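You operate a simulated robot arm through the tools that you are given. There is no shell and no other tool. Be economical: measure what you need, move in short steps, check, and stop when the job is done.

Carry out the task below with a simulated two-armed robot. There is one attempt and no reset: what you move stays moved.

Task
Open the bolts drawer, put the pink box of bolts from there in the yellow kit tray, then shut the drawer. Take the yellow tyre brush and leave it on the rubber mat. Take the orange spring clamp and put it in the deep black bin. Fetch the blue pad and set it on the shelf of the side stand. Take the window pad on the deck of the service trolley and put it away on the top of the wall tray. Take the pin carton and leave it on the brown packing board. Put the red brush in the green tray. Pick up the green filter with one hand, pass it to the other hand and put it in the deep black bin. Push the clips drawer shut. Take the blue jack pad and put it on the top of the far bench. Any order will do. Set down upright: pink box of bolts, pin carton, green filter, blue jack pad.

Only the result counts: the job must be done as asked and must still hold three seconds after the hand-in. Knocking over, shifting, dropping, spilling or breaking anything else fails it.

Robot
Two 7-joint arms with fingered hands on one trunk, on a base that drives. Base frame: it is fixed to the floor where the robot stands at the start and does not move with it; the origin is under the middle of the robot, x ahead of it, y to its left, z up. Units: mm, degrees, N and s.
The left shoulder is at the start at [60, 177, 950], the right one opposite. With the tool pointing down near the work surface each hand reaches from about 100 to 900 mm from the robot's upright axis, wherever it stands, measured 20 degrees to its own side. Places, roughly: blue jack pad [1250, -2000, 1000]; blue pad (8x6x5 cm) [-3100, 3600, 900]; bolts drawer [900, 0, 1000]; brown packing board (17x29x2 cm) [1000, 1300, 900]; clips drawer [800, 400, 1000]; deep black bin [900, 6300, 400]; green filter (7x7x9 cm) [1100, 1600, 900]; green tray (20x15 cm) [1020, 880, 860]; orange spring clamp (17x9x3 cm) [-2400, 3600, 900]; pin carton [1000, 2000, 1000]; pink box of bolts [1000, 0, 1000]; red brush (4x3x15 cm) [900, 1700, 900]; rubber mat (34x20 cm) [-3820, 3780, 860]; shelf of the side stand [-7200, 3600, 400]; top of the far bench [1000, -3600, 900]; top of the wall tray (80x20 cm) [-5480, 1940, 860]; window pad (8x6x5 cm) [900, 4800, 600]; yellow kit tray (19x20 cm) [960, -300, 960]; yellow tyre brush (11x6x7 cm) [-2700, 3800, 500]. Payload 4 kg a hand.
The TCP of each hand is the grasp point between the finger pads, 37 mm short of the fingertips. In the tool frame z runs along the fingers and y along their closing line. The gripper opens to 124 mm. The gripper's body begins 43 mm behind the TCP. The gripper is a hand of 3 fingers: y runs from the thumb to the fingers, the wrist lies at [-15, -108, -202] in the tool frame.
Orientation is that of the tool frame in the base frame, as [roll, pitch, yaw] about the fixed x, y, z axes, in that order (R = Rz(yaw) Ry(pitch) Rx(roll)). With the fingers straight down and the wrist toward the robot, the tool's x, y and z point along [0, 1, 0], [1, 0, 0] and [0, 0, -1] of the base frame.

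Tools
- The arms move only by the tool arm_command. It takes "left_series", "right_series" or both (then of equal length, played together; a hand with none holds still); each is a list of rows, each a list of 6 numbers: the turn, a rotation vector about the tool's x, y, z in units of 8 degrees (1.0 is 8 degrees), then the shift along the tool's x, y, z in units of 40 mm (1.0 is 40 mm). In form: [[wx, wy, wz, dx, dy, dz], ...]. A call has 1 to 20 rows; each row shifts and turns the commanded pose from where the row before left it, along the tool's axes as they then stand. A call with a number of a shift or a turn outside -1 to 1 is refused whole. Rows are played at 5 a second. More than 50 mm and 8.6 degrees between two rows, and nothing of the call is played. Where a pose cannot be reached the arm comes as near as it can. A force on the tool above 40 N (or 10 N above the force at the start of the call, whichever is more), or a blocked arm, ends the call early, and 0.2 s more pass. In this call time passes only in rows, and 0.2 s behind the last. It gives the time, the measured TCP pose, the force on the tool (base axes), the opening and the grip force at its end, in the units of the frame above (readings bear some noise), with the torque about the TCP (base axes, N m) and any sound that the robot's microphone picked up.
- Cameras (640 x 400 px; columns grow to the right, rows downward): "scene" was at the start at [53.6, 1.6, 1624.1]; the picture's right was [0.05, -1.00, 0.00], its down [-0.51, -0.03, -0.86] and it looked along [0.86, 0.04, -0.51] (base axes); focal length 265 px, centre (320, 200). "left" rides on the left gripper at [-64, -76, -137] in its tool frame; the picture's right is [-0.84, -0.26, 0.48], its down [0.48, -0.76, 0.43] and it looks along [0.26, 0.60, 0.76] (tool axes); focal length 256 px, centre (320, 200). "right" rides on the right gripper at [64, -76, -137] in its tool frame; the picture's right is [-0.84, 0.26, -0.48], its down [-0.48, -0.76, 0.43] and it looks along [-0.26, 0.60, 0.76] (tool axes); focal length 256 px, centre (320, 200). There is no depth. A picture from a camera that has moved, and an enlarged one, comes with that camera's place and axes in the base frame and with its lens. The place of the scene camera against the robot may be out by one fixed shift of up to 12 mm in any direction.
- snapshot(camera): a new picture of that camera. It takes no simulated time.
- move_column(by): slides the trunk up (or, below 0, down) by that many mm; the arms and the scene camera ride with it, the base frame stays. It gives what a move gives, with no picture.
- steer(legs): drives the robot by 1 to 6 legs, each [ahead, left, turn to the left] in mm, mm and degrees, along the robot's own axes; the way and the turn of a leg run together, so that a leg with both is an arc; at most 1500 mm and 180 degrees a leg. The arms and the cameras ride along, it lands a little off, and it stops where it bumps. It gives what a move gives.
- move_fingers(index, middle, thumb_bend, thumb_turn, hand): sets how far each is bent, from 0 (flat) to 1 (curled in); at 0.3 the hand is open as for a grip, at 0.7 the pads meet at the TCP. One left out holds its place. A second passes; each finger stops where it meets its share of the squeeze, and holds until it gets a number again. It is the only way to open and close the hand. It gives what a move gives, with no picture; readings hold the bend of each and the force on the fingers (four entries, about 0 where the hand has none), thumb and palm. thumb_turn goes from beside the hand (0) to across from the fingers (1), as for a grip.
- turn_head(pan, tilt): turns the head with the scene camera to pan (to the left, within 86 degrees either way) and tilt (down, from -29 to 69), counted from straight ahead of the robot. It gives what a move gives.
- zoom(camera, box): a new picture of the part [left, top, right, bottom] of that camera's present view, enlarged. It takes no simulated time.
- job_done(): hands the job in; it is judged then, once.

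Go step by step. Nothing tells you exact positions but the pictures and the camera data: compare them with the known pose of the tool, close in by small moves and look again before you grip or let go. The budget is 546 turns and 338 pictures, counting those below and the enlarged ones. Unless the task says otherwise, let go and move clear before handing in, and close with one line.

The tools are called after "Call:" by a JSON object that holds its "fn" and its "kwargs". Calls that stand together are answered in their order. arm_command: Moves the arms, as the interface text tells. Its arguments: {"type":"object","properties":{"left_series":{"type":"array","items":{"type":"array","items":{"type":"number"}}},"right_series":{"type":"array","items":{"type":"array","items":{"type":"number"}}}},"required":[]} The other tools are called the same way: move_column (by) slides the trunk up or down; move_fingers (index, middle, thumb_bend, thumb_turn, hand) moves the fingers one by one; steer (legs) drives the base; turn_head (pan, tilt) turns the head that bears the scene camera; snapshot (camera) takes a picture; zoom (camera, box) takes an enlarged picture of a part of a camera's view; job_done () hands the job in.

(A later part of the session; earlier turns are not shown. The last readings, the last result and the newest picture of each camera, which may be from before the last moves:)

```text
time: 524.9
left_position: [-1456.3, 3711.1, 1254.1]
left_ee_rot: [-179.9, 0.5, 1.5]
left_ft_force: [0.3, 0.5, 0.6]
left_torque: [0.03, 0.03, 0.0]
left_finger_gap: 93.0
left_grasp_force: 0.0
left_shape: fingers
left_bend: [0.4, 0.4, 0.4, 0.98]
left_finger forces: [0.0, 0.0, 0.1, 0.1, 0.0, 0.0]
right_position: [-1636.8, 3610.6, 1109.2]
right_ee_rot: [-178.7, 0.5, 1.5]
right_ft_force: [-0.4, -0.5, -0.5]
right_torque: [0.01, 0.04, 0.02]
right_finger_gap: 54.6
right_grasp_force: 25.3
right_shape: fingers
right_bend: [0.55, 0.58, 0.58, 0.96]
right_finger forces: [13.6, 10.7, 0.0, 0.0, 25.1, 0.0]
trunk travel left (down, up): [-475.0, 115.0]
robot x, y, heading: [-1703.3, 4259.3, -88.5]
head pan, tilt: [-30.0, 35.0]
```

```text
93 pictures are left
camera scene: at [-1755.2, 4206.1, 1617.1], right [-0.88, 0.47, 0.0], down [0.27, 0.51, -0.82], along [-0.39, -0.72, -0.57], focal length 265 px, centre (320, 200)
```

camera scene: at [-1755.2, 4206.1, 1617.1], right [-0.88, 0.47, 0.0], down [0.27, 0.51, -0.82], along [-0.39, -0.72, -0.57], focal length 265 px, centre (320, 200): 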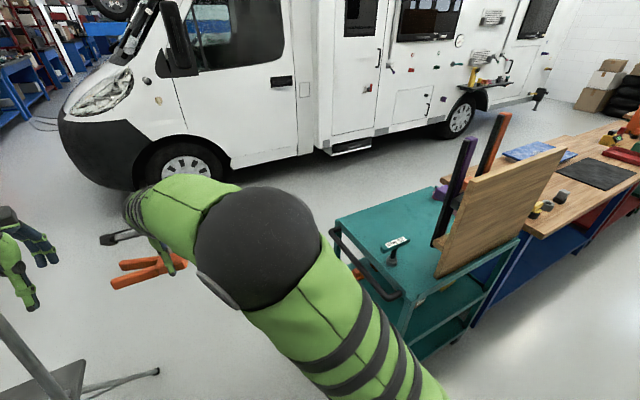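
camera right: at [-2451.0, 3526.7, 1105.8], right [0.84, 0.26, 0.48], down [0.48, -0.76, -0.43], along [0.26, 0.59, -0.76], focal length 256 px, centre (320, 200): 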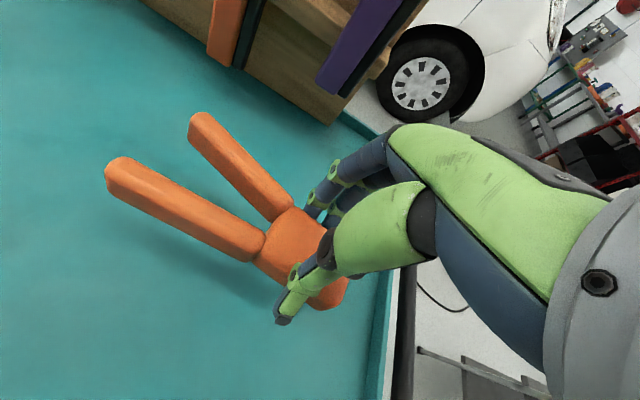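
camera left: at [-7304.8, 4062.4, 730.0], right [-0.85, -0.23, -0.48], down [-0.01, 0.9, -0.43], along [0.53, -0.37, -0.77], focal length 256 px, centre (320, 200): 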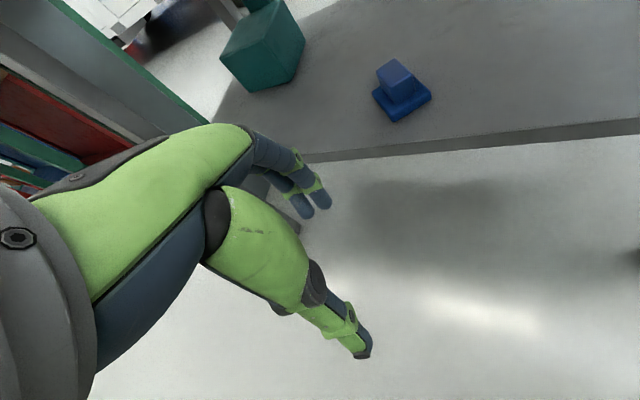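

Call:
{"fn": "arm_command", "kwargs": {"right_series": [[0, 0, 0, 0, -0.95, 0], [0, 0, 0, 0, -0.95, 0], [0, 0, 0, 0, -0.95, 0], [0, 0, 0, 0, -0.95, 0], [0, 0, 0, 0, -0.95, 0], [0, 0, 0, 0, -0.95, 0], [0, 0, 0, 0, -0.5, 0]], "left_series": [[0, 0, 0, 0, -0.9, 0], [0, 0, 0, 0, -0.9, 0], [0, 0, 0, 0, -0.9, 0], [0, 0, 0, 0, -0.9, 0], [0, 0, 0, 0, 0, 0], [0, 0, 0, 0, 0, 0], [0, 0, 0, 0, 0, 0]]}}

Call:
{"fn": "steer", "kwargs": {"legs": [[-300, 0, -1.4], [0, -1080, 0]]}}

Call:
{"fn": "move_column", "kwargs": {"by": -300}}

Call:
{"fn": "turn_head", "kwargs": {"pan": 5, "tilt": 35}}

Call:
{"fn": "snapshot", "kwargs": {"camera": "scene"}}

Call:
{"fn": "snapshot", "kwargs": {"camera": "left"}}

```text
time: 526.5
left_position: [-1459.0, 3852.9, 1256.9]
left_ee_rot: [-180.0, 0.5, 1.4]
left_ft_force: [-0.6, -0.1, 0.1]
left_torque: [0.02, 0.0, -0.05]
left_finger_gap: 93.0
left_grasp_force: 0.2
left_shape: fingers
left_bend: [0.4, 0.4, 0.4, 0.98]
left_finger forces: [0.0, 0.0, 0.0, 0.0, 0.0, 0.0]
right_position: [-1643.9, 3858.5, 1114.9]
right_ee_rot: [-178.7, 0.4, 1.6]
right_ft_force: [0.5, -0.2, -1.8]
right_torque: [0.02, 0.04, 0.0]
right_finger_gap: 54.6
right_grasp_force: 24.9
right_shape: fingers
right_bend: [0.55, 0.58, 0.58, 0.96]
right_finger forces: [13.6, 10.8, 0.0, 0.0, 25.3, 0.0]
trunk travel left (down, up): [-475.0, 115.0]
robot x, y, heading: [-1703.3, 4257.5, -88.2]
head pan, tilt: [-30.0, 35.0]
```

```text
time: 533.6
left_position: [-2547.7, 4147.3, 1256.2]
left_ee_rot: [-179.8, 0.5, -0.4]
left_ft_force: [-0.5, -0.4, -0.5]
left_torque: [0.01, -0.01, 0.04]
left_finger_gap: 93.0
left_grasp_force: 0.1
left_shape: fingers
left_bend: [0.4, 0.4, 0.4, 0.98]
left_finger forces: [0.1, 0.1, 0.1, 0.0, 0.1, 0.0]
right_position: [-2730.7, 4159.7, 1115.6]
right_ee_rot: [-178.7, 0.4, -0.3]
right_ft_force: [-1.2, 0.1, -1.6]
right_torque: [0.01, 0.02, 0.0]
right_finger_gap: 54.3
right_grasp_force: 24.5
right_shape: fingers
right_bend: [0.55, 0.58, 0.58, 0.96]
right_finger forces: [13.5, 10.8, 0.0, 0.0, 25.4, 0.0]
trunk travel left (down, up): [-475.0, 115.0]
robot x, y, heading: [-2780.4, 4558.0, -90.4]
head pan, tilt: [-30.0, 35.0]
```

```text
time: 536.6
left_position: [-2548.0, 4146.9, 956.9]
left_ee_rot: [180.0, 0.5, -0.3]
left_ft_force: [0.1, 0.0, 0.8]
left_torque: [0.0, 0.01, 0.02]
left_finger_gap: 93.2
left_grasp_force: 0.1
left_shape: fingers
left_bend: [0.4, 0.4, 0.4, 0.98]
left_finger forces: [0.0, 0.0, 0.1, 0.0, 0.1, 0.0]
right_position: [-2730.3, 4160.4, 816.3]
right_ee_rot: [-178.7, 0.5, -0.3]
right_ft_force: [0.1, 0.3, -1.3]
right_torque: [0.02, 0.04, -0.01]
right_finger_gap: 54.6
right_grasp_force: 24.9
right_shape: fingers
right_bend: [0.55, 0.58, 0.58, 0.96]
right_finger forces: [13.6, 10.9, 0.1, 0.1, 25.3, 0.0]
trunk travel left (down, up): [-175.0, 415.0]
robot x, y, heading: [-2777.9, 4560.2, -90.1]
head pan, tilt: [-30.0, 35.0]
```

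```text
time: 537.6
left_position: [-2547.8, 4148.2, 956.9]
left_ee_rot: [-180.0, 0.4, -0.4]
left_ft_force: [0.6, 0.5, 0.6]
left_torque: [0.0, -0.01, 0.02]
left_finger_gap: 93.2
left_grasp_force: 0.1
left_shape: fingers
left_bend: [0.4, 0.4, 0.4, 0.98]
left_finger forces: [0.0, 0.0, 0.0, 0.1, 0.0, 0.0]
right_position: [-2730.2, 4161.3, 816.2]
right_ee_rot: [-178.7, 0.5, -0.4]
right_ft_force: [0.2, 0.6, -0.6]
right_torque: [0.05, 0.06, -0.01]
right_finger_gap: 54.6
right_grasp_force: 24.6
right_shape: fingers
right_bend: [0.55, 0.58, 0.58, 0.96]
right_finger forces: [13.7, 10.9, 0.1, 0.1, 25.4, 0.0]
trunk travel left (down, up): [-175.0, 415.0]
robot x, y, heading: [-2780.8, 4559.9, -90.0]
head pan, tilt: [5.0, 35.0]
```

```text
92 pictures are left
camera scene: at [-2779.1, 4499.0, 1317.1], right [-1.0, -0.08, 0.0], down [-0.05, 0.57, -0.82], along [0.07, -0.82, -0.57], focal length 265 px, centre (320, 200)
```

scene: 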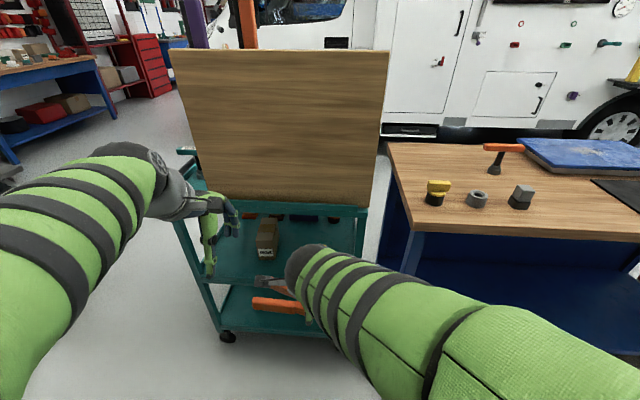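

```text
91 pictures are left
camera left: at [-2610.3, 4225.1, 1094.5], right [-0.84, 0.26, -0.48], down [0.49, 0.76, -0.44], along [0.24, -0.6, -0.76], focal length 256 px, centre (320, 200)
```

left: 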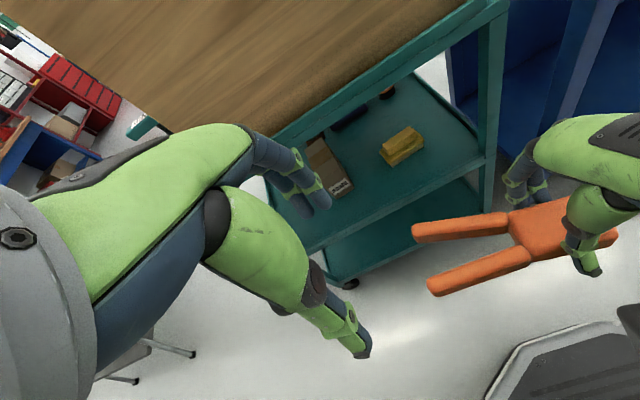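

Call:
{"fn": "zoom", "kwargs": {"camera": "left", "box": [290, 80, 510, 220]}}

```text
2.86 times, centred on (400, 150) of left
camera zoom: at [-2610.3, 4225.1, 1094.5], right [-0.84, 0.26, -0.48], down [0.49, 0.76, -0.44], along [0.24, -0.6, -0.76], focal length 731 px, centre (91, 343)
```

zoom: 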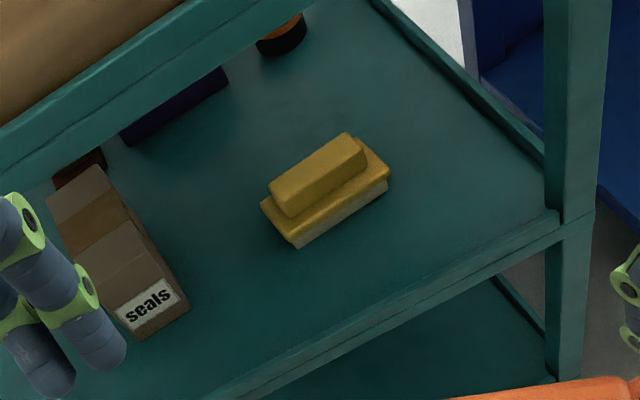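

Call:
{"fn": "arm_command", "kwargs": {"right_series": [[0, 0, 0, -0.95, -0.2, 0.3], [0, 0, 0, -0.95, -0.2, 0.3], [0, 0, 0, -0.95, -0.2, 0], [0, 0, 0, -0.95, -0.2, 0], [0, 0, 0, -0.95, 0, 0], [0, 0, 0, -0.95, 0, 0], [0, 0, 0, -0.95, 0, 0]]}}

Call:
{"fn": "snapshot", "kwargs": {"camera": "scene"}}

Call:
{"fn": "zoom", "kwargs": {"camera": "scene", "box": [170, 180, 390, 340]}}

```text
time: 539.2
left_position: [-2547.7, 4147.9, 958.0]
left_ee_rot: [-180.0, 0.5, -0.5]
left_ft_force: [-0.3, 0.5, 0.5]
left_torque: [-0.02, 0.03, -0.01]
left_finger_gap: 93.0
left_grasp_force: 0.0
left_shape: fingers
left_bend: [0.4, 0.4, 0.4, 0.98]
left_finger forces: [0.0, 0.0, 0.1, 0.1, 0.0, 0.0]
right_position: [-2992.5, 4181.7, 808.4]
right_ee_rot: [-178.5, 0.3, -0.6]
right_ft_force: [0.0, 0.8, -1.6]
right_torque: [0.03, 0.04, 0.0]
right_finger_gap: 54.6
right_grasp_force: 24.8
right_shape: fingers
right_bend: [0.55, 0.58, 0.58, 0.96]
right_finger forces: [13.6, 10.8, 0.0, 0.0, 25.2, 0.1]
right hand out of reach, approached as far as the arm can: row 5, 6, 7
trunk travel left (down, up): [-175.0, 415.0]
robot x, y, heading: [-2779.9, 4559.4, -90.4]
head pan, tilt: [5.0, 35.0]
```

```text
89 pictures are left
camera scene: at [-2779.1, 4499.0, 1317.1], right [-1.0, -0.08, 0.0], down [-0.05, 0.57, -0.82], along [0.07, -0.82, -0.57], focal length 265 px, centre (320, 200)
```

scene: 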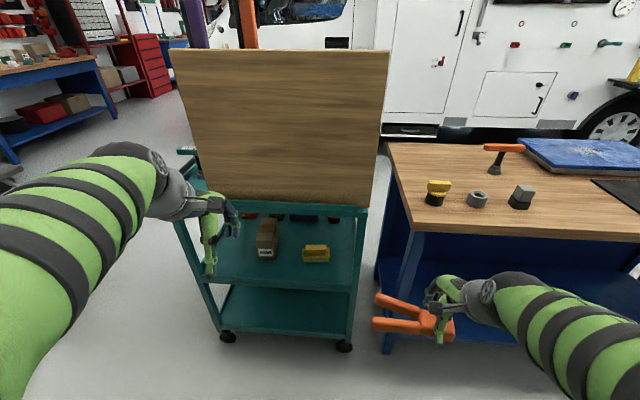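

```text
2.50 times, centred on (280, 260) of scene
camera zoom: at [-2779.1, 4499.0, 1317.1], right [-1.0, -0.08, 0.0], down [-0.05, 0.57, -0.82], along [0.07, -0.82, -0.57], focal length 662 px, centre (420, 50)
```

zoom: 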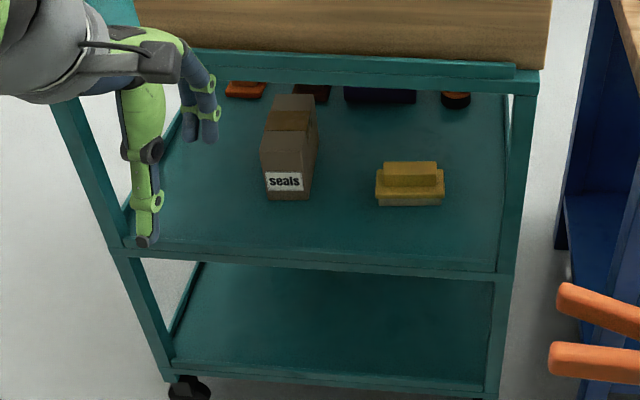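

From both views the mid shelf is at z≈503 and the brush spans x −2755 to −2648, y 3715–3775, top 573. I approach with the left hand tilted 20°, staying under the deck rail (bottom z≈825).

Call:
{"fn": "steer", "kwargs": {"legs": [[100, 0, 0.3]]}}

Call:
{"fn": "move_fingers", "kwargs": {"hand": "left", "index": 0.35, "middle": 0.35, "thumb_bend": 0.35}}

Call:
{"fn": "arm_command", "kwargs": {"left_series": [[-0.83, 0, 0, 0, 0, 0], [-0.83, 0, 0, 0, 0, 0], [-0.83, 0, 0, 0, 0, 0], [0, 0, 0, -0.385, -0.15, 0.844], [0, 0, 0, -0.385, -0.15, 0.844], [0, 0, 0, -0.385, -0.15, 0.844], [0, 0, 0, -0.385, -0.15, 0.844], [0, 0, 0, -0.385, -0.15, 0.844], [0, 0, 0, -0.385, -0.15, 0.844], [0, 0, 0, -0.385, -0.15, 0.844], [0, 0, 0, -0.385, -0.15, 0.844], [0, 0, 0, -0.385, -0.15, 0.844], [0, 0, 0, -0.385, -0.15, 0.844]]}}

Call:
{"fn": "snapshot", "kwargs": {"camera": "left"}}

Call:
{"fn": "snapshot", "kwargs": {"camera": "scene"}}

```text
time: 540.4
left_position: [-2545.5, 4048.1, 957.2]
left_ee_rot: [-179.8, 0.5, -0.3]
left_ft_force: [-0.5, -0.5, 0.2]
left_torque: [-0.02, -0.01, 0.02]
left_finger_gap: 93.2
left_grasp_force: 0.0
left_shape: fingers
left_bend: [0.4, 0.4, 0.4, 0.98]
left_finger forces: [0.0, 0.0, 0.0, 0.0, 0.0, 0.0]
right_position: [-2990.3, 4077.3, 808.8]
right_ee_rot: [-178.6, 0.5, -0.2]
right_ft_force: [0.3, 0.4, -0.3]
right_torque: [0.02, 0.05, -0.03]
right_finger_gap: 54.4
right_grasp_force: 24.7
right_shape: fingers
right_bend: [0.55, 0.58, 0.58, 0.96]
right_finger forces: [13.6, 10.9, 0.1, 0.0, 25.3, 0.0]
trunk travel left (down, up): [-175.0, 415.0]
robot x, y, heading: [-2779.0, 4457.9, -89.9]
head pan, tilt: [5.0, 35.0]
```

```text
time: 541.4
left_position: [-2547.0, 4047.5, 956.5]
left_ee_rot: [180.0, 0.6, -0.2]
left_ft_force: [0.6, 0.8, 0.3]
left_torque: [0.01, 0.02, 0.01]
left_finger_gap: 108.4
left_grasp_force: 0.0
left_shape: fingers
left_bend: [0.35, 0.35, 0.35, 0.98]
left_finger forces: [0.0, 0.0, 0.0, 0.0, 0.0, 0.1]
right_position: [-2990.2, 4078.2, 809.1]
right_ee_rot: [-178.5, 0.5, -0.2]
right_ft_force: [-0.1, -0.1, -1.7]
right_torque: [-0.01, 0.04, -0.01]
right_finger_gap: 54.8
right_grasp_force: 24.0
right_shape: fingers
right_bend: [0.55, 0.58, 0.58, 0.96]
right_finger forces: [13.5, 10.9, 0.1, 0.0, 25.3, 0.1]
trunk travel left (down, up): [-175.0, 415.0]
robot x, y, heading: [-2779.8, 4461.8, -90.1]
head pan, tilt: [5.0, 35.0]
```

```text
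time: 543.4
left_position: [-2683.4, 3986.4, 805.9]
left_ee_rot: [161.2, 12.7, -5.0]
left_ft_force: [-0.6, 0.2, 0.8]
left_torque: [0.01, 0.0, -0.02]
left_finger_gap: 108.3
left_grasp_force: 0.1
left_shape: fingers
left_bend: [0.35, 0.35, 0.35, 0.98]
left_finger forces: [0.1, 0.0, 0.0, 0.0, 0.0, 0.0]
left hand out of reach, approached as far as the arm can: row 6, 7, 8, 9
right_position: [-2990.9, 4079.8, 808.4]
right_ee_rot: [-178.6, 0.4, -0.2]
right_ft_force: [-0.3, 0.7, 0.1]
right_torque: [-0.01, 0.05, -0.01]
right_finger_gap: 54.6
right_grasp_force: 24.5
right_shape: fingers
right_bend: [0.55, 0.58, 0.58, 0.96]
right_finger forces: [13.5, 10.8, 0.0, 0.0, 25.4, 0.0]
trunk travel left (down, up): [-175.0, 415.0]
robot x, y, heading: [-2778.6, 4457.0, -89.9]
head pan, tilt: [5.0, 35.0]
stopped in row 9 (left hand): the arm was blocked; the commanded pose is now the measured one
```

```text
87 pictures are left
camera left: at [-2713.6, 4106.5, 922.0], right [-0.92, 0.17, -0.35], down [0.38, 0.55, -0.75], along [0.06, -0.82, -0.57], focal length 256 px, centre (320, 200)
```

left: 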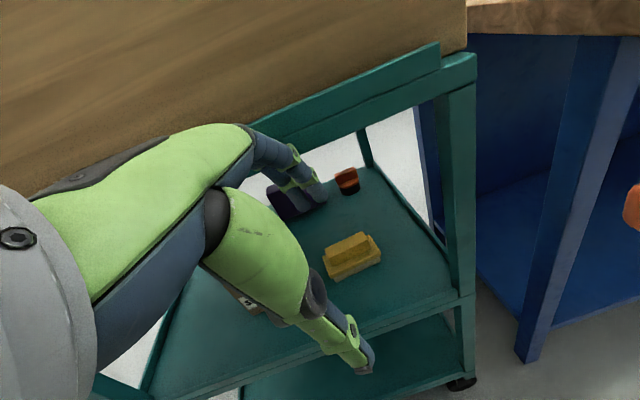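

```text
86 pictures are left
camera scene: at [-2779.3, 4399.1, 1317.4], right [-1.0, -0.09, 0.0], down [-0.05, 0.57, -0.82], along [0.07, -0.82, -0.57], focal length 265 px, centre (320, 200)
```

scene: 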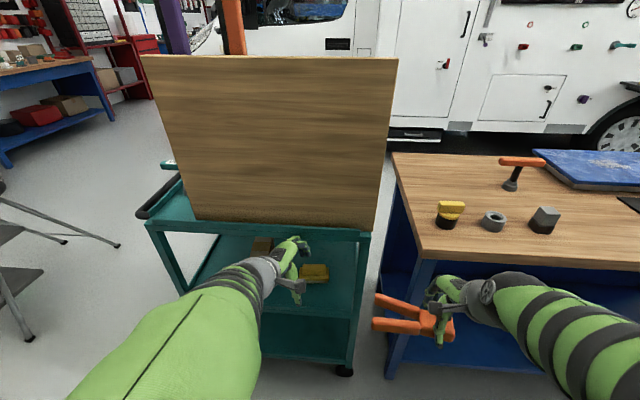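

The arm is too folded here. I lift it, straighten the hand, back the base 140 mm and try again with the arm more stretched.

Call:
{"fn": "arm_command", "kwargs": {"left_series": [[0, 0, 0, -0.2, 0.29, -0.85], [0, 0, 0, -0.2, 0.29, -0.85], [0, 0, 0, -0.2, 0.29, -0.85], [-0.1, 0.85, -0.03, 0, 0, 0], [-0.1, 0.85, -0.03, 0, 0, 0]]}}

Call:
{"fn": "steer", "kwargs": {"legs": [[-140, 0, 0]]}}

Call:
{"fn": "move_column", "kwargs": {"by": -120}}

```text
time: 544.6
left_position: [-2682.4, 3983.5, 909.2]
left_ee_rot: [164.4, 10.6, -2.0]
left_ft_force: [-0.1, 0.6, 0.4]
left_torque: [-0.01, 0.01, 0.03]
left_finger_gap: 108.6
left_grasp_force: 0.0
left_shape: fingers
left_bend: [0.35, 0.35, 0.35, 0.98]
left_finger forces: [0.0, 0.0, 0.0, 0.0, 0.0, 0.0]
right_position: [-2990.8, 4078.6, 809.1]
right_ee_rot: [-178.6, 0.4, -0.2]
right_ft_force: [-0.3, -0.4, -1.1]
right_torque: [0.0, 0.02, -0.03]
right_finger_gap: 54.4
right_grasp_force: 24.9
right_shape: fingers
right_bend: [0.55, 0.58, 0.58, 0.96]
right_finger forces: [13.6, 10.9, 0.1, 0.0, 25.3, 0.1]
trunk travel left (down, up): [-175.0, 415.0]
robot x, y, heading: [-2781.8, 4457.8, -90.1]
head pan, tilt: [5.0, 35.0]
stopped in row 5 (left hand): the arm was blocked; the commanded pose is now the measured one
```

```text
time: 546.0
left_position: [-2682.8, 4125.6, 908.1]
left_ee_rot: [164.4, 10.6, -2.1]
left_ft_force: [0.2, 0.4, -0.1]
left_torque: [-0.01, 0.01, 0.03]
left_finger_gap: 108.3
left_grasp_force: 0.1
left_shape: fingers
left_bend: [0.35, 0.35, 0.35, 0.98]
left_finger forces: [0.1, 0.0, 0.0, 0.0, 0.1, 0.0]
right_position: [-2990.2, 4221.8, 808.5]
right_ee_rot: [-178.5, 0.4, -0.1]
right_ft_force: [-0.2, -0.8, -0.9]
right_torque: [-0.01, 0.03, -0.01]
right_finger_gap: 54.1
right_grasp_force: 24.9
right_shape: fingers
right_bend: [0.55, 0.58, 0.58, 0.96]
right_finger forces: [13.6, 10.9, 0.1, 0.1, 25.2, 0.0]
trunk travel left (down, up): [-175.0, 415.0]
robot x, y, heading: [-2781.7, 4597.8, -89.9]
head pan, tilt: [5.0, 35.0]
```

```text
time: 547.5
left_position: [-2682.7, 4126.6, 788.9]
left_ee_rot: [164.4, 10.6, -2.1]
left_ft_force: [0.1, -0.2, -0.3]
left_torque: [-0.01, 0.01, -0.02]
left_finger_gap: 108.4
left_grasp_force: 0.1
left_shape: fingers
left_bend: [0.35, 0.35, 0.35, 0.98]
left_finger forces: [0.1, 0.1, 0.0, 0.0, 0.0, 0.1]
right_position: [-2990.9, 4221.1, 689.6]
right_ee_rot: [-178.4, 0.4, -0.1]
right_ft_force: [0.2, 0.1, -0.8]
right_torque: [0.02, 0.04, 0.0]
right_finger_gap: 54.1
right_grasp_force: 24.7
right_shape: fingers
right_bend: [0.55, 0.58, 0.58, 0.96]
right_finger forces: [13.7, 11.0, 0.1, 0.1, 25.3, 0.0]
trunk travel left (down, up): [-55.0, 535.0]
robot x, y, heading: [-2781.2, 4603.6, -90.1]
head pan, tilt: [5.0, 35.0]
```

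Call:
{"fn": "arm_command", "kwargs": {"left_series": [[0, 0, 0, -0.12, 0.92, 0.29], [0, 0, 0, -0.12, 0.92, 0.29], [0, 0, 0, -0.12, 0.92, 0.29], [0, 0, 0, -0.12, 0.92, 0.29], [-0.27, 0.67, 0, 0, 0, 0], [-0.27, 0.67, 0, 0, 0, 0]]}}

Call:
{"fn": "snapshot", "kwargs": {"camera": "left"}}

```text
time: 548.9
left_position: [-2707.7, 3971.9, 786.9]
left_ee_rot: [160.5, 0.3, 1.2]
left_ft_force: [-1.6, 5.1, -1.8]
left_torque: [-0.07, -0.01, -0.1]
left_finger_gap: 108.3
left_grasp_force: 2.6
left_shape: fingers
left_bend: [0.35, 0.37, 0.35, 0.98]
left_finger forces: [0.0, 5.5, 0.1, 0.0, 0.0, 0.1]
right_position: [-2989.3, 4221.0, 689.1]
right_ee_rot: [-178.5, 0.4, -0.2]
right_ft_force: [0.0, 0.0, -1.2]
right_torque: [0.04, 0.07, -0.03]
right_finger_gap: 54.5
right_grasp_force: 24.4
right_shape: fingers
right_bend: [0.55, 0.58, 0.58, 0.96]
right_finger forces: [13.5, 10.8, 0.1, 0.0, 25.1, 0.0]
trunk travel left (down, up): [-55.0, 535.0]
robot x, y, heading: [-2778.5, 4603.4, -90.2]
head pan, tilt: [5.0, 35.0]
```

```text
85 pictures are left
camera left: at [-2774.5, 4088.5, 892.1], right [-0.84, 0.06, -0.54], down [0.47, 0.58, -0.67], along [0.27, -0.81, -0.52], focal length 256 px, centre (320, 200)
```

left: 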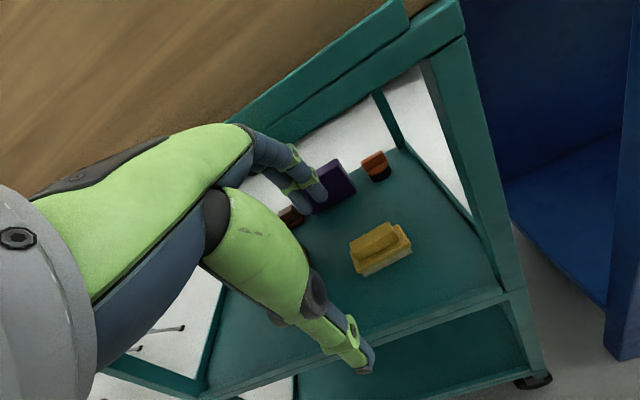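

Call:
{"fn": "arm_command", "kwargs": {"left_series": [[0, 0, 0, 0, -0.7, -0.25], [0, 0, 0, 0, -0.3, 0.85], [0, 0, 0, 0, -0.3, 0.9], [0, 0, 0, 0, -0.3, 0.9], [0, 0, 0, 0, -0.3, 0.9]]}}

Call:
{"fn": "zoom", "kwargs": {"camera": "left", "box": [300, 140, 500, 300]}}

Call:
{"fn": "zoom", "kwargs": {"camera": "scene", "box": [200, 180, 400, 320]}}

```text
time: 550.0
left_position: [-2707.6, 4000.1, 636.9]
left_ee_rot: [160.4, 0.3, 1.2]
left_ft_force: [-0.1, -0.1, 0.2]
left_torque: [-0.01, -0.02, 0.0]
left_finger_gap: 108.3
left_grasp_force: 0.0
left_shape: fingers
left_bend: [0.35, 0.35, 0.35, 0.98]
left_finger forces: [0.0, 0.0, 0.0, 0.0, 0.0, 0.0]
right_position: [-2989.1, 4222.0, 689.4]
right_ee_rot: [-178.4, 0.4, -0.1]
right_ft_force: [-0.6, 0.0, -1.5]
right_torque: [-0.02, 0.06, -0.02]
right_finger_gap: 54.6
right_grasp_force: 24.5
right_shape: fingers
right_bend: [0.55, 0.58, 0.58, 0.96]
right_finger forces: [13.5, 11.1, 0.0, 0.1, 25.2, 0.0]
trunk travel left (down, up): [-55.0, 535.0]
robot x, y, heading: [-2778.9, 4600.2, -90.0]
head pan, tilt: [5.0, 35.0]
```

```text
2.50 times, centred on (400, 220) of left
camera zoom: at [-2774.3, 4117.1, 740.9], right [-0.84, 0.06, -0.54], down [0.47, 0.58, -0.67], along [0.27, -0.81, -0.52], focal length 640 px, centre (120, 150)
```

zoom: 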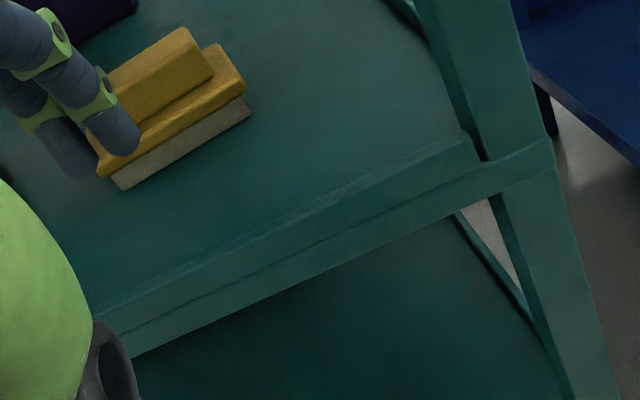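

```text
2.86 times, centred on (300, 250) of scene
camera zoom: at [-2779.1, 4540.7, 1197.2], right [-1.0, -0.09, 0.0], down [-0.05, 0.57, -0.82], along [0.07, -0.82, -0.57], focal length 757 px, centre (377, 57)
```

zoom: 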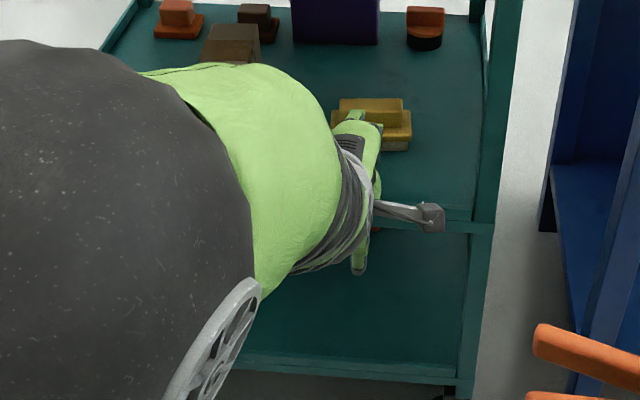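

Using the cart's lip (y≈3903, z≈504) as a check, the shelf is at about z 470 and the brush handle near [-2692, 3715], top z 540. I move in over it.

Call:
{"fn": "arm_command", "kwargs": {"left_series": [[0, 0, 0, 0.04, 0.77, 0.43], [0, 0, 0, 0.04, 0.77, 0.43], [0, 0, 0, 0.04, 0.77, 0.43], [0, 0, 0, 0.04, 0.77, 0.43], [0, 0, 0, 0.04, 0.77, 0.43]]}}

Call:
{"fn": "snapshot", "kwargs": {"camera": "left"}}

Call:
{"fn": "zoom", "kwargs": {"camera": "scene", "box": [200, 120, 400, 260]}}

```text
time: 551.2
left_position: [-2698.9, 3825.0, 607.9]
left_ee_rot: [160.4, 0.4, 1.3]
left_ft_force: [0.6, 0.1, 0.0]
left_torque: [0.03, -0.01, 0.0]
left_finger_gap: 108.6
left_grasp_force: 0.1
left_shape: fingers
left_bend: [0.35, 0.35, 0.35, 0.98]
left_finger forces: [0.0, 0.1, 0.1, 0.0, 0.0, 0.1]
right_position: [-2990.3, 4221.0, 689.0]
right_ee_rot: [-178.5, 0.4, -0.1]
right_ft_force: [-0.3, 0.1, -1.9]
right_torque: [0.04, 0.04, 0.01]
right_finger_gap: 54.4
right_grasp_force: 25.0
right_shape: fingers
right_bend: [0.55, 0.58, 0.58, 0.96]
right_finger forces: [13.5, 10.9, 0.0, 0.0, 25.3, 0.0]
trunk travel left (down, up): [-55.0, 535.0]
robot x, y, heading: [-2776.2, 4602.7, -89.9]
head pan, tilt: [5.0, 35.0]
```

```text
82 pictures are left
camera left: at [-2764.6, 3942.4, 710.8], right [-0.84, 0.06, -0.54], down [0.47, 0.58, -0.67], along [0.27, -0.81, -0.52], focal length 256 px, centre (320, 200)
```

left: 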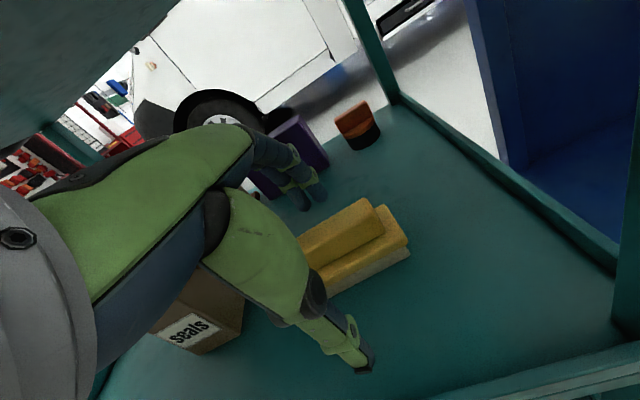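

```text
2.86 times, centred on (300, 190) of scene
camera zoom: at [-2779.2, 4540.6, 1197.2], right [-1.0, -0.09, 0.0], down [-0.05, 0.57, -0.82], along [0.07, -0.82, -0.57], focal length 757 px, centre (377, 229)
```

zoom: 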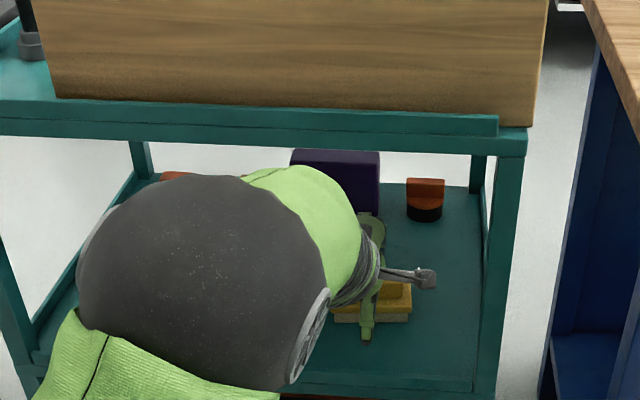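

Call:
{"fn": "arm_command", "kwargs": {"left_series": [[0, 0, 0, 0.1, 0.9, 0.55], [0, 0, 0, 0.1, 0.9, 0.55]]}}

Call:
{"fn": "zoom", "kwargs": {"camera": "left", "box": [240, 140, 440, 390]}}

Call:
{"fn": "zoom", "kwargs": {"camera": "scene", "box": [280, 170, 380, 260]}}

```text
time: 551.9
left_position: [-2689.1, 3741.9, 592.7]
left_ee_rot: [160.4, 0.4, 1.3]
left_ft_force: [0.2, -0.8, 0.5]
left_torque: [0.0, 0.0, -0.01]
left_finger_gap: 108.0
left_grasp_force: 0.1
left_shape: fingers
left_bend: [0.35, 0.35, 0.35, 0.98]
left_finger forces: [0.0, 0.0, 0.1, 0.0, 0.0, 0.1]
right_position: [-2990.4, 4222.4, 689.3]
right_ee_rot: [-178.5, 0.4, -0.1]
right_ft_force: [-0.1, -0.2, -0.4]
right_torque: [-0.01, 0.05, 0.02]
right_finger_gap: 54.1
right_grasp_force: 24.9
right_shape: fingers
right_bend: [0.55, 0.58, 0.58, 0.96]
right_finger forces: [13.4, 11.0, 0.0, 0.0, 25.3, 0.0]
trunk travel left (down, up): [-55.0, 535.0]
robot x, y, heading: [-2778.4, 4600.0, -90.0]
head pan, tilt: [5.0, 35.0]
```

```text
1.60 times, centred on (340, 265) of left
camera zoom: at [-2755.1, 3858.1, 696.2], right [-0.84, 0.06, -0.54], down [0.47, 0.58, -0.67], along [0.27, -0.81, -0.52], focal length 410 px, centre (288, 96)
```

zoom: 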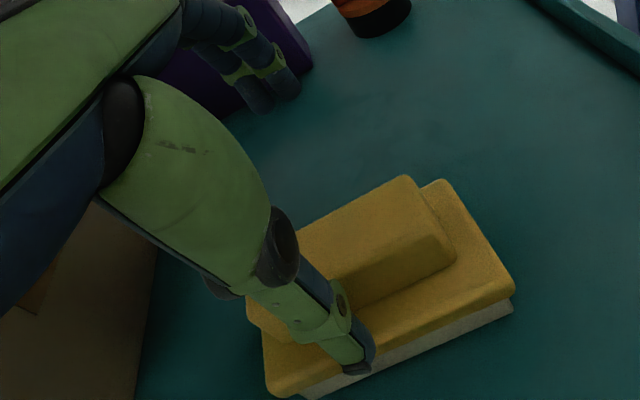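

```text
4.44 times, centred on (330, 215) of scene
camera zoom: at [-2779.1, 4540.6, 1197.2], right [-1.0, -0.09, 0.0], down [-0.05, 0.57, -0.82], along [0.07, -0.82, -0.57], focal length 1177 px, centre (276, 133)
```

zoom: 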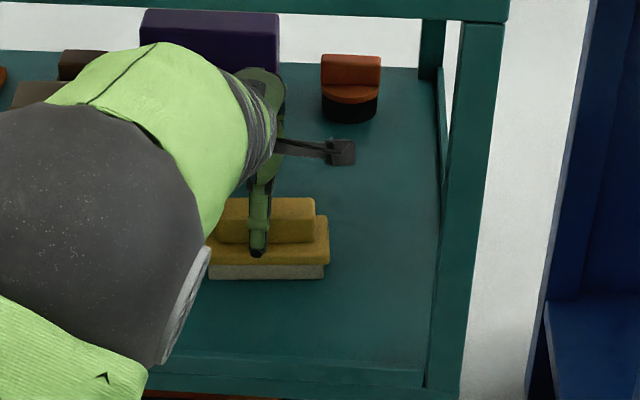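

I reduce the tilt to 10° so both sides meet the handle, and lower onto it.

Call:
{"fn": "arm_command", "kwargs": {"left_series": [[0.63, 0, 0, 0, 0, 0], [0.63, 0, 0, 0, 0, 0], [0, 0, 0, 0, -0.13, 0.35], [0, 0, 0, 0, -0.13, 0.35]]}}

Call:
{"fn": "zoom", "kwargs": {"camera": "left", "box": [240, 140, 440, 390]}}

```text
time: 552.9
left_position: [-2688.4, 3749.1, 562.4]
left_ee_rot: [170.6, 0.4, 1.2]
left_ft_force: [0.9, -0.9, -1.0]
left_torque: [0.01, 0.0, -0.01]
left_finger_gap: 108.4
left_grasp_force: 0.0
left_shape: fingers
left_bend: [0.35, 0.35, 0.35, 0.98]
left_finger forces: [0.1, 0.0, 0.0, 0.0, 0.0, 0.0]
right_position: [-2989.3, 4220.0, 690.0]
right_ee_rot: [-178.5, 0.4, -0.1]
right_ft_force: [-1.0, -0.2, -1.7]
right_torque: [0.0, 0.06, 0.02]
right_finger_gap: 54.6
right_grasp_force: 24.2
right_shape: fingers
right_bend: [0.55, 0.58, 0.58, 0.96]
right_finger forces: [13.5, 10.9, 0.0, 0.0, 25.1, 0.0]
trunk travel left (down, up): [-55.0, 535.0]
robot x, y, heading: [-2779.7, 4601.3, -90.3]
head pan, tilt: [5.0, 35.0]
```

```text
1.60 times, centred on (340, 265) of left
camera zoom: at [-2753.7, 3845.4, 685.8], right [-0.84, 0.15, -0.51], down [0.46, 0.69, -0.56], along [0.27, -0.71, -0.65], focal length 410 px, centre (288, 96)
```

zoom: 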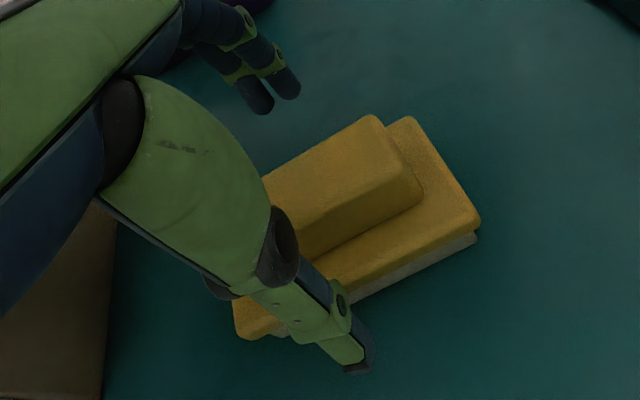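

Call:
{"fn": "move_fingers", "kwargs": {"hand": "left", "index": 0.64, "middle": 0.64, "thumb_bend": 0.64}}

Call:
{"fn": "zoom", "kwargs": {"camera": "left", "box": [240, 140, 440, 390]}}

```text
time: 553.9
left_position: [-2687.1, 3747.8, 566.9]
left_ee_rot: [170.1, 0.4, 1.3]
left_ft_force: [1.3, -1.7, 20.9]
left_torque: [-0.8, -0.05, 0.01]
left_finger_gap: 48.1
left_grasp_force: 25.3
left_shape: fingers
left_bend: [0.58, 0.57, 0.58, 0.97]
left_finger forces: [12.0, 23.6, 0.1, 0.0, 15.6, 0.0]
right_position: [-2991.5, 4221.6, 689.2]
right_ee_rot: [-178.6, 0.3, -0.2]
right_ft_force: [1.2, -0.1, -0.9]
right_torque: [0.06, 0.07, 0.02]
right_finger_gap: 54.4
right_grasp_force: 24.6
right_shape: fingers
right_bend: [0.55, 0.58, 0.58, 0.96]
right_finger forces: [13.5, 11.0, 0.0, 0.1, 25.2, 0.0]
trunk travel left (down, up): [-55.0, 535.0]
robot x, y, heading: [-2782.0, 4600.6, -90.0]
head pan, tilt: [5.0, 35.0]
```

```text
1.60 times, centred on (340, 265) of left
camera zoom: at [-2753.9, 3845.9, 689.0], right [-0.84, 0.15, -0.51], down [0.46, 0.68, -0.56], along [0.27, -0.71, -0.65], focal length 410 px, centre (288, 96)
```

zoom: 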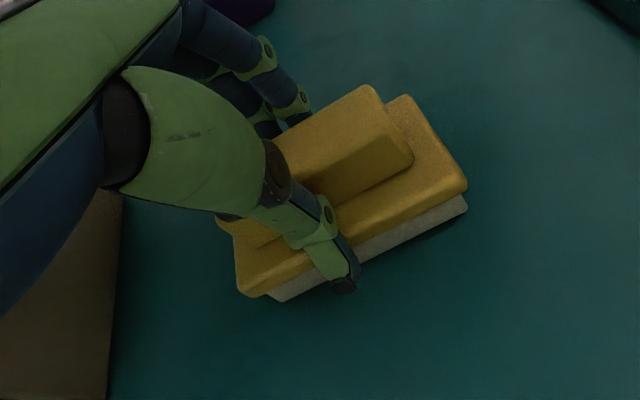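

Call:
{"fn": "move_fingers", "kwargs": {"hand": "left", "index": 0.7, "middle": 0.7, "thumb_bend": 0.7}}

Call:
{"fn": "arm_command", "kwargs": {"left_series": [[0, 0, 0, 0, 0.04, -0.25], [0, 0, 0, 0, 0.08, -0.5], [0, 0, 0, 0, 0.05, -0.3]]}}

Call:
{"fn": "zoom", "kwargs": {"camera": "left", "box": [240, 140, 440, 390]}}

```text
time: 554.9
left_position: [-2687.9, 3749.4, 566.5]
left_ee_rot: [170.2, 0.4, 1.1]
left_ft_force: [4.0, 1.7, 30.7]
left_torque: [-0.85, -0.23, 0.09]
left_finger_gap: 47.6
left_grasp_force: 37.7
left_shape: fingers
left_bend: [0.58, 0.57, 0.59, 0.97]
left_finger forces: [19.4, 29.1, 0.1, 0.0, 27.1, 0.1]
right_position: [-2990.1, 4221.1, 689.4]
right_ee_rot: [-178.6, 0.4, -0.2]
right_ft_force: [-0.3, -0.6, -0.8]
right_torque: [0.03, 0.04, 0.02]
right_finger_gap: 54.3
right_grasp_force: 25.1
right_shape: fingers
right_bend: [0.55, 0.58, 0.58, 0.96]
right_finger forces: [13.5, 10.9, 0.0, 0.0, 25.3, 0.0]
trunk travel left (down, up): [-55.0, 535.0]
robot x, y, heading: [-2781.2, 4602.5, -89.9]
head pan, tilt: [5.0, 35.0]
```

```text
time: 555.6
left_position: [-2686.9, 3752.2, 595.4]
left_ee_rot: [171.2, 0.1, 1.3]
left_ft_force: [0.1, 0.0, -1.7]
left_torque: [0.02, 0.0, 0.0]
left_finger_gap: 46.9
left_grasp_force: 26.1
left_shape: fingers
left_bend: [0.57, 0.58, 0.6, 0.97]
left_finger forces: [15.0, 12.4, 0.0, 0.1, 24.2, 0.1]
right_position: [-2989.7, 4220.4, 688.4]
right_ee_rot: [-178.6, 0.5, -0.2]
right_ft_force: [-0.5, 0.1, 0.1]
right_torque: [0.04, 0.06, 0.0]
right_finger_gap: 54.5
right_grasp_force: 24.4
right_shape: fingers
right_bend: [0.55, 0.58, 0.58, 0.96]
right_finger forces: [13.4, 10.9, 0.0, 0.0, 25.3, 0.0]
trunk travel left (down, up): [-55.0, 535.0]
robot x, y, heading: [-2783.7, 4600.8, -89.8]
head pan, tilt: [5.0, 35.0]
```

```text
1.60 times, centred on (340, 265) of left
camera zoom: at [-2753.7, 3847.9, 720.1], right [-0.84, 0.16, -0.51], down [0.47, 0.69, -0.55], along [0.27, -0.7, -0.66], focal length 410 px, centre (288, 96)
```

zoom: 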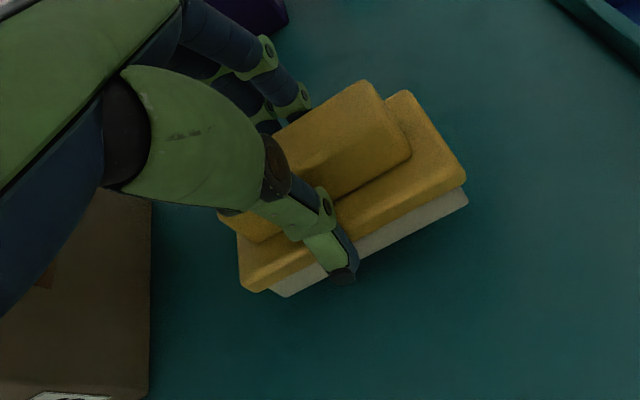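

Held. I draw it out, back first, then up a little to clear the lip, then out.

Call:
{"fn": "arm_command", "kwargs": {"left_series": [[0, 0, 0, 0, -0.95, -0.16], [0, 0, 0, 0, -0.95, -0.16], [0, 0, 0, 0, -0.8, -0.6], [0, 0, 0, 0, -0.8, -0.6], [0, 0, 0, 0, -0.9, -0.3], [0, 0, 0, 0, -0.9, -0.16], [0, 0, 0, 0, -0.9, -0.16]]}}

Call:
{"fn": "snapshot", "kwargs": {"camera": "left"}}

```text
time: 557.2
left_position: [-2695.3, 4008.7, 646.5]
left_ee_rot: [170.5, 0.4, 1.1]
left_ft_force: [-0.8, 0.2, -1.9]
left_torque: [0.04, -0.02, 0.02]
left_finger_gap: 46.7
left_grasp_force: 25.2
left_shape: fingers
left_bend: [0.58, 0.58, 0.6, 0.97]
left_finger forces: [14.6, 11.8, 0.0, 0.0, 23.9, 0.0]
right_position: [-2990.7, 4220.5, 689.2]
right_ee_rot: [-178.5, 0.5, -0.1]
right_ft_force: [-0.3, 0.6, -1.0]
right_torque: [0.01, 0.03, 0.01]
right_finger_gap: 54.7
right_grasp_force: 24.6
right_shape: fingers
right_bend: [0.55, 0.58, 0.58, 0.96]
right_finger forces: [13.5, 10.9, 0.1, 0.0, 25.2, 0.1]
trunk travel left (down, up): [-55.0, 535.0]
robot x, y, heading: [-2782.3, 4600.7, -89.7]
head pan, tilt: [5.0, 35.0]
```

```text
75 pictures are left
camera left: at [-2760.4, 4104.6, 769.5], right [-0.84, 0.16, -0.51], down [0.46, 0.69, -0.56], along [0.27, -0.71, -0.65], focal length 256 px, centre (320, 200)
```

left: 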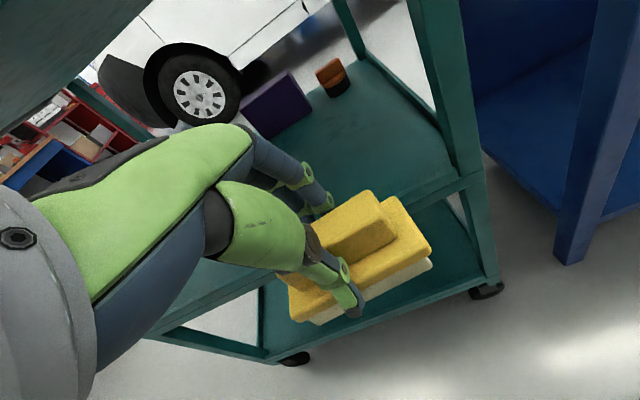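

The tyre brush is out. I back away, raise the trunk and drive to the mat.

Call:
{"fn": "steer", "kwargs": {"legs": [[-170, 0, 0]]}}

Call:
{"fn": "move_column", "kwargs": {"by": 400}}

Call:
{"fn": "steer", "kwargs": {"legs": [[0, -1160, 0], [300, 0, 0]]}}

Call:
{"fn": "turn_head", "kwargs": {"pan": 5, "tilt": 42}}

Call:
{"fn": "snapshot", "kwargs": {"camera": "scene"}}

```text
time: 558.7
left_position: [-2694.4, 4176.3, 646.2]
left_ee_rot: [170.5, 0.4, 1.3]
left_ft_force: [0.0, -0.2, -0.9]
left_torque: [0.02, -0.01, 0.02]
left_finger_gap: 47.1
left_grasp_force: 25.2
left_shape: fingers
left_bend: [0.58, 0.58, 0.6, 0.97]
left_finger forces: [14.7, 11.7, 0.0, 0.0, 23.8, 0.1]
right_position: [-2989.8, 4389.7, 688.1]
right_ee_rot: [-178.5, 0.4, -0.2]
right_ft_force: [-0.2, 0.1, -1.3]
right_torque: [0.0, 0.05, 0.01]
right_finger_gap: 54.5
right_grasp_force: 24.8
right_shape: fingers
right_bend: [0.55, 0.58, 0.58, 0.96]
right_finger forces: [13.5, 10.9, 0.0, 0.0, 25.1, 0.0]
trunk travel left (down, up): [-55.0, 535.0]
robot x, y, heading: [-2779.0, 4773.2, -90.0]
head pan, tilt: [5.0, 35.0]
```

```text
time: 562.5
left_position: [-2694.3, 4176.1, 1046.6]
left_ee_rot: [170.4, 0.4, 1.2]
left_ft_force: [-0.4, 0.4, -1.0]
left_torque: [0.04, 0.01, -0.02]
left_finger_gap: 46.9
left_grasp_force: 25.1
left_shape: fingers
left_bend: [0.58, 0.58, 0.6, 0.97]
left_finger forces: [14.5, 11.5, 0.1, 0.0, 23.9, 0.0]
right_position: [-2991.5, 4389.0, 1087.9]
right_ee_rot: [-178.5, 0.4, -0.2]
right_ft_force: [-0.1, -0.2, -1.2]
right_torque: [-0.02, 0.07, -0.03]
right_finger_gap: 54.5
right_grasp_force: 24.8
right_shape: fingers
right_bend: [0.55, 0.58, 0.58, 0.96]
right_finger forces: [13.5, 10.9, 0.0, 0.1, 25.2, 0.1]
trunk travel left (down, up): [-455.0, 135.0]
robot x, y, heading: [-2780.9, 4769.8, -90.1]
head pan, tilt: [5.0, 35.0]
```

```text
time: 570.0
left_position: [-3851.9, 3887.6, 1045.5]
left_ee_rot: [170.5, 0.4, 0.4]
left_ft_force: [0.6, 0.1, -0.7]
left_torque: [0.04, -0.06, -0.01]
left_finger_gap: 46.8
left_grasp_force: 25.6
left_shape: fingers
left_bend: [0.58, 0.58, 0.6, 0.97]
left_finger forces: [14.6, 11.6, 0.0, 0.1, 23.8, 0.0]
right_position: [-4144.1, 4104.9, 1088.4]
right_ee_rot: [-178.5, 0.4, -1.0]
right_ft_force: [0.2, -1.0, -1.0]
right_torque: [0.0, 0.04, -0.02]
right_finger_gap: 54.4
right_grasp_force: 24.8
right_shape: fingers
right_bend: [0.55, 0.58, 0.58, 0.96]
right_finger forces: [13.4, 10.9, 0.0, 0.1, 25.2, 0.0]
trunk travel left (down, up): [-455.0, 135.0]
robot x, y, heading: [-3930.9, 4482.5, -90.7]
head pan, tilt: [5.0, 35.0]
```

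```text
time: 570.7
left_position: [-3852.4, 3886.4, 1046.2]
left_ee_rot: [170.6, 0.4, 0.4]
left_ft_force: [0.5, 0.4, -0.7]
left_torque: [0.04, -0.02, 0.01]
left_finger_gap: 47.0
left_grasp_force: 25.0
left_shape: fingers
left_bend: [0.58, 0.58, 0.6, 0.97]
left_finger forces: [14.6, 11.6, 0.1, 0.0, 23.9, 0.1]
right_position: [-4143.7, 4105.3, 1087.7]
right_ee_rot: [-178.5, 0.5, -1.0]
right_ft_force: [-0.2, -0.3, -1.2]
right_torque: [0.02, 0.09, -0.01]
right_finger_gap: 54.4
right_grasp_force: 24.5
right_shape: fingers
right_bend: [0.55, 0.58, 0.58, 0.96]
right_finger forces: [13.5, 10.9, 0.1, 0.0, 25.2, 0.0]
trunk travel left (down, up): [-455.0, 135.0]
robot x, y, heading: [-3928.6, 4482.0, -90.8]
head pan, tilt: [5.0, 42.0]
```

```text
74 pictures are left
camera scene: at [-3929.2, 4425.8, 1586.7], right [-1.0, -0.07, 0.0], down [-0.05, 0.67, -0.74], along [0.05, -0.74, -0.67], focal length 265 px, centre (320, 200)
```

scene: 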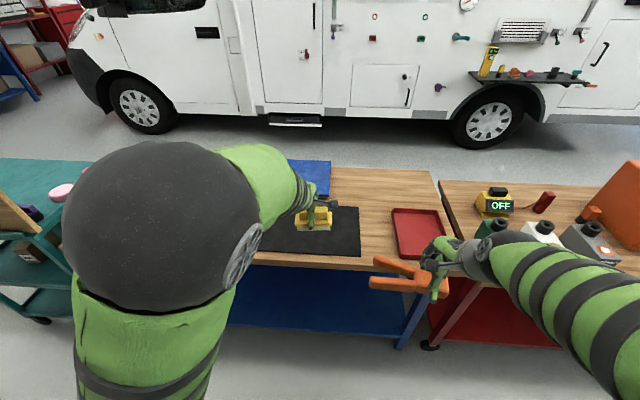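

Call:
{"fn": "arm_command", "kwargs": {"left_series": [[0, 0, 0, 0.125, 0.67, 0.71], [0, 0, 0, 0.125, 0.67, 0.71], [0, 0, 0, 0.125, 0.67, 0.71]]}}

Call:
{"fn": "snapshot", "kwargs": {"camera": "left"}}

```text
time: 571.5
left_position: [-3833.5, 3792.0, 974.9]
left_ee_rot: [170.5, 0.3, 0.5]
left_ft_force: [-0.2, -0.1, -1.0]
left_torque: [0.02, -0.03, -0.02]
left_finger_gap: 46.9
left_grasp_force: 24.7
left_shape: fingers
left_bend: [0.58, 0.58, 0.6, 0.97]
left_finger forces: [14.4, 11.5, 0.0, 0.1, 24.0, 0.0]
right_position: [-4144.5, 4103.7, 1089.5]
right_ee_rot: [-178.5, 0.4, -0.9]
right_ft_force: [-0.3, -1.2, -1.1]
right_torque: [0.0, 0.03, -0.02]
right_finger_gap: 54.6
right_grasp_force: 24.4
right_shape: fingers
right_bend: [0.55, 0.58, 0.58, 0.96]
right_finger forces: [13.5, 11.0, 0.1, 0.0, 25.2, 0.1]
trunk travel left (down, up): [-455.0, 135.0]
robot x, y, heading: [-3927.7, 4483.7, -90.8]
head pan, tilt: [5.0, 42.0]
```

```text
73 pictures are left
camera left: at [-3900.0, 3889.8, 1098.2], right [-0.84, 0.17, -0.51], down [0.47, 0.68, -0.56], along [0.26, -0.71, -0.65], focal length 256 px, centre (320, 200)
```

left: 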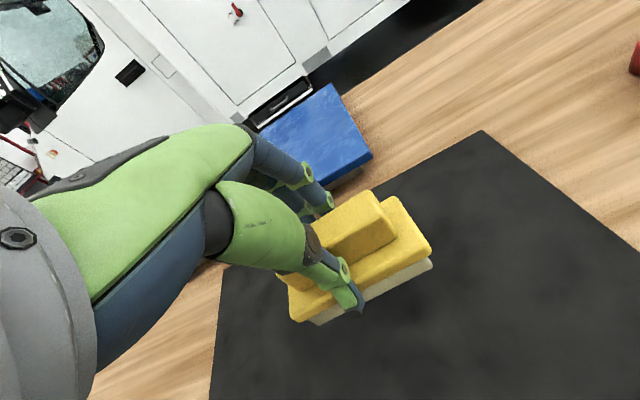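

Call:
{"fn": "arm_command", "kwargs": {"left_series": [[0, 0, 0, 0, 0.3, 0.45]]}}

Call:
{"fn": "arm_command", "kwargs": {"left_series": [[0, 0, 0, 0, -0.03, 0.15], [0, 0, 0, 0, -0.03, 0.15]]}}

```text
time: 571.9
left_position: [-3836.1, 3778.6, 959.2]
left_ee_rot: [170.6, 0.4, 0.3]
left_ft_force: [0.2, -0.4, -0.8]
left_torque: [0.02, -0.02, 0.02]
left_finger_gap: 46.8
left_grasp_force: 25.1
left_shape: fingers
left_bend: [0.58, 0.58, 0.6, 0.97]
left_finger forces: [14.5, 11.5, 0.1, 0.0, 23.9, 0.0]
right_position: [-4143.6, 4104.1, 1088.4]
right_ee_rot: [-178.5, 0.3, -1.0]
right_ft_force: [0.8, -0.1, -0.9]
right_torque: [0.04, 0.06, -0.01]
right_finger_gap: 54.1
right_grasp_force: 24.2
right_shape: fingers
right_bend: [0.55, 0.58, 0.58, 0.96]
right_finger forces: [13.4, 10.9, 0.1, 0.0, 25.2, 0.0]
trunk travel left (down, up): [-455.0, 135.0]
robot x, y, heading: [-3928.9, 4479.8, -90.8]
head pan, tilt: [5.0, 42.0]
```

```text
time: 572.5
left_position: [-3837.5, 3779.5, 946.9]
left_ee_rot: [170.5, 0.4, 0.4]
left_ft_force: [0.0, -0.3, -0.9]
left_torque: [0.01, -0.01, -0.01]
left_finger_gap: 46.8
left_grasp_force: 25.0
left_shape: fingers
left_bend: [0.58, 0.58, 0.6, 0.97]
left_finger forces: [14.4, 11.5, 0.0, 0.0, 23.8, 0.0]
right_position: [-4144.2, 4105.0, 1088.4]
right_ee_rot: [-178.4, 0.4, -1.1]
right_ft_force: [-0.3, 0.2, -1.6]
right_torque: [0.02, 0.05, 0.0]
right_finger_gap: 54.4
right_grasp_force: 24.5
right_shape: fingers
right_bend: [0.55, 0.58, 0.58, 0.96]
right_finger forces: [13.4, 10.9, 0.0, 0.1, 25.1, 0.0]
trunk travel left (down, up): [-455.0, 135.0]
robot x, y, heading: [-3928.8, 4479.5, -91.1]
head pan, tilt: [5.0, 42.0]
```

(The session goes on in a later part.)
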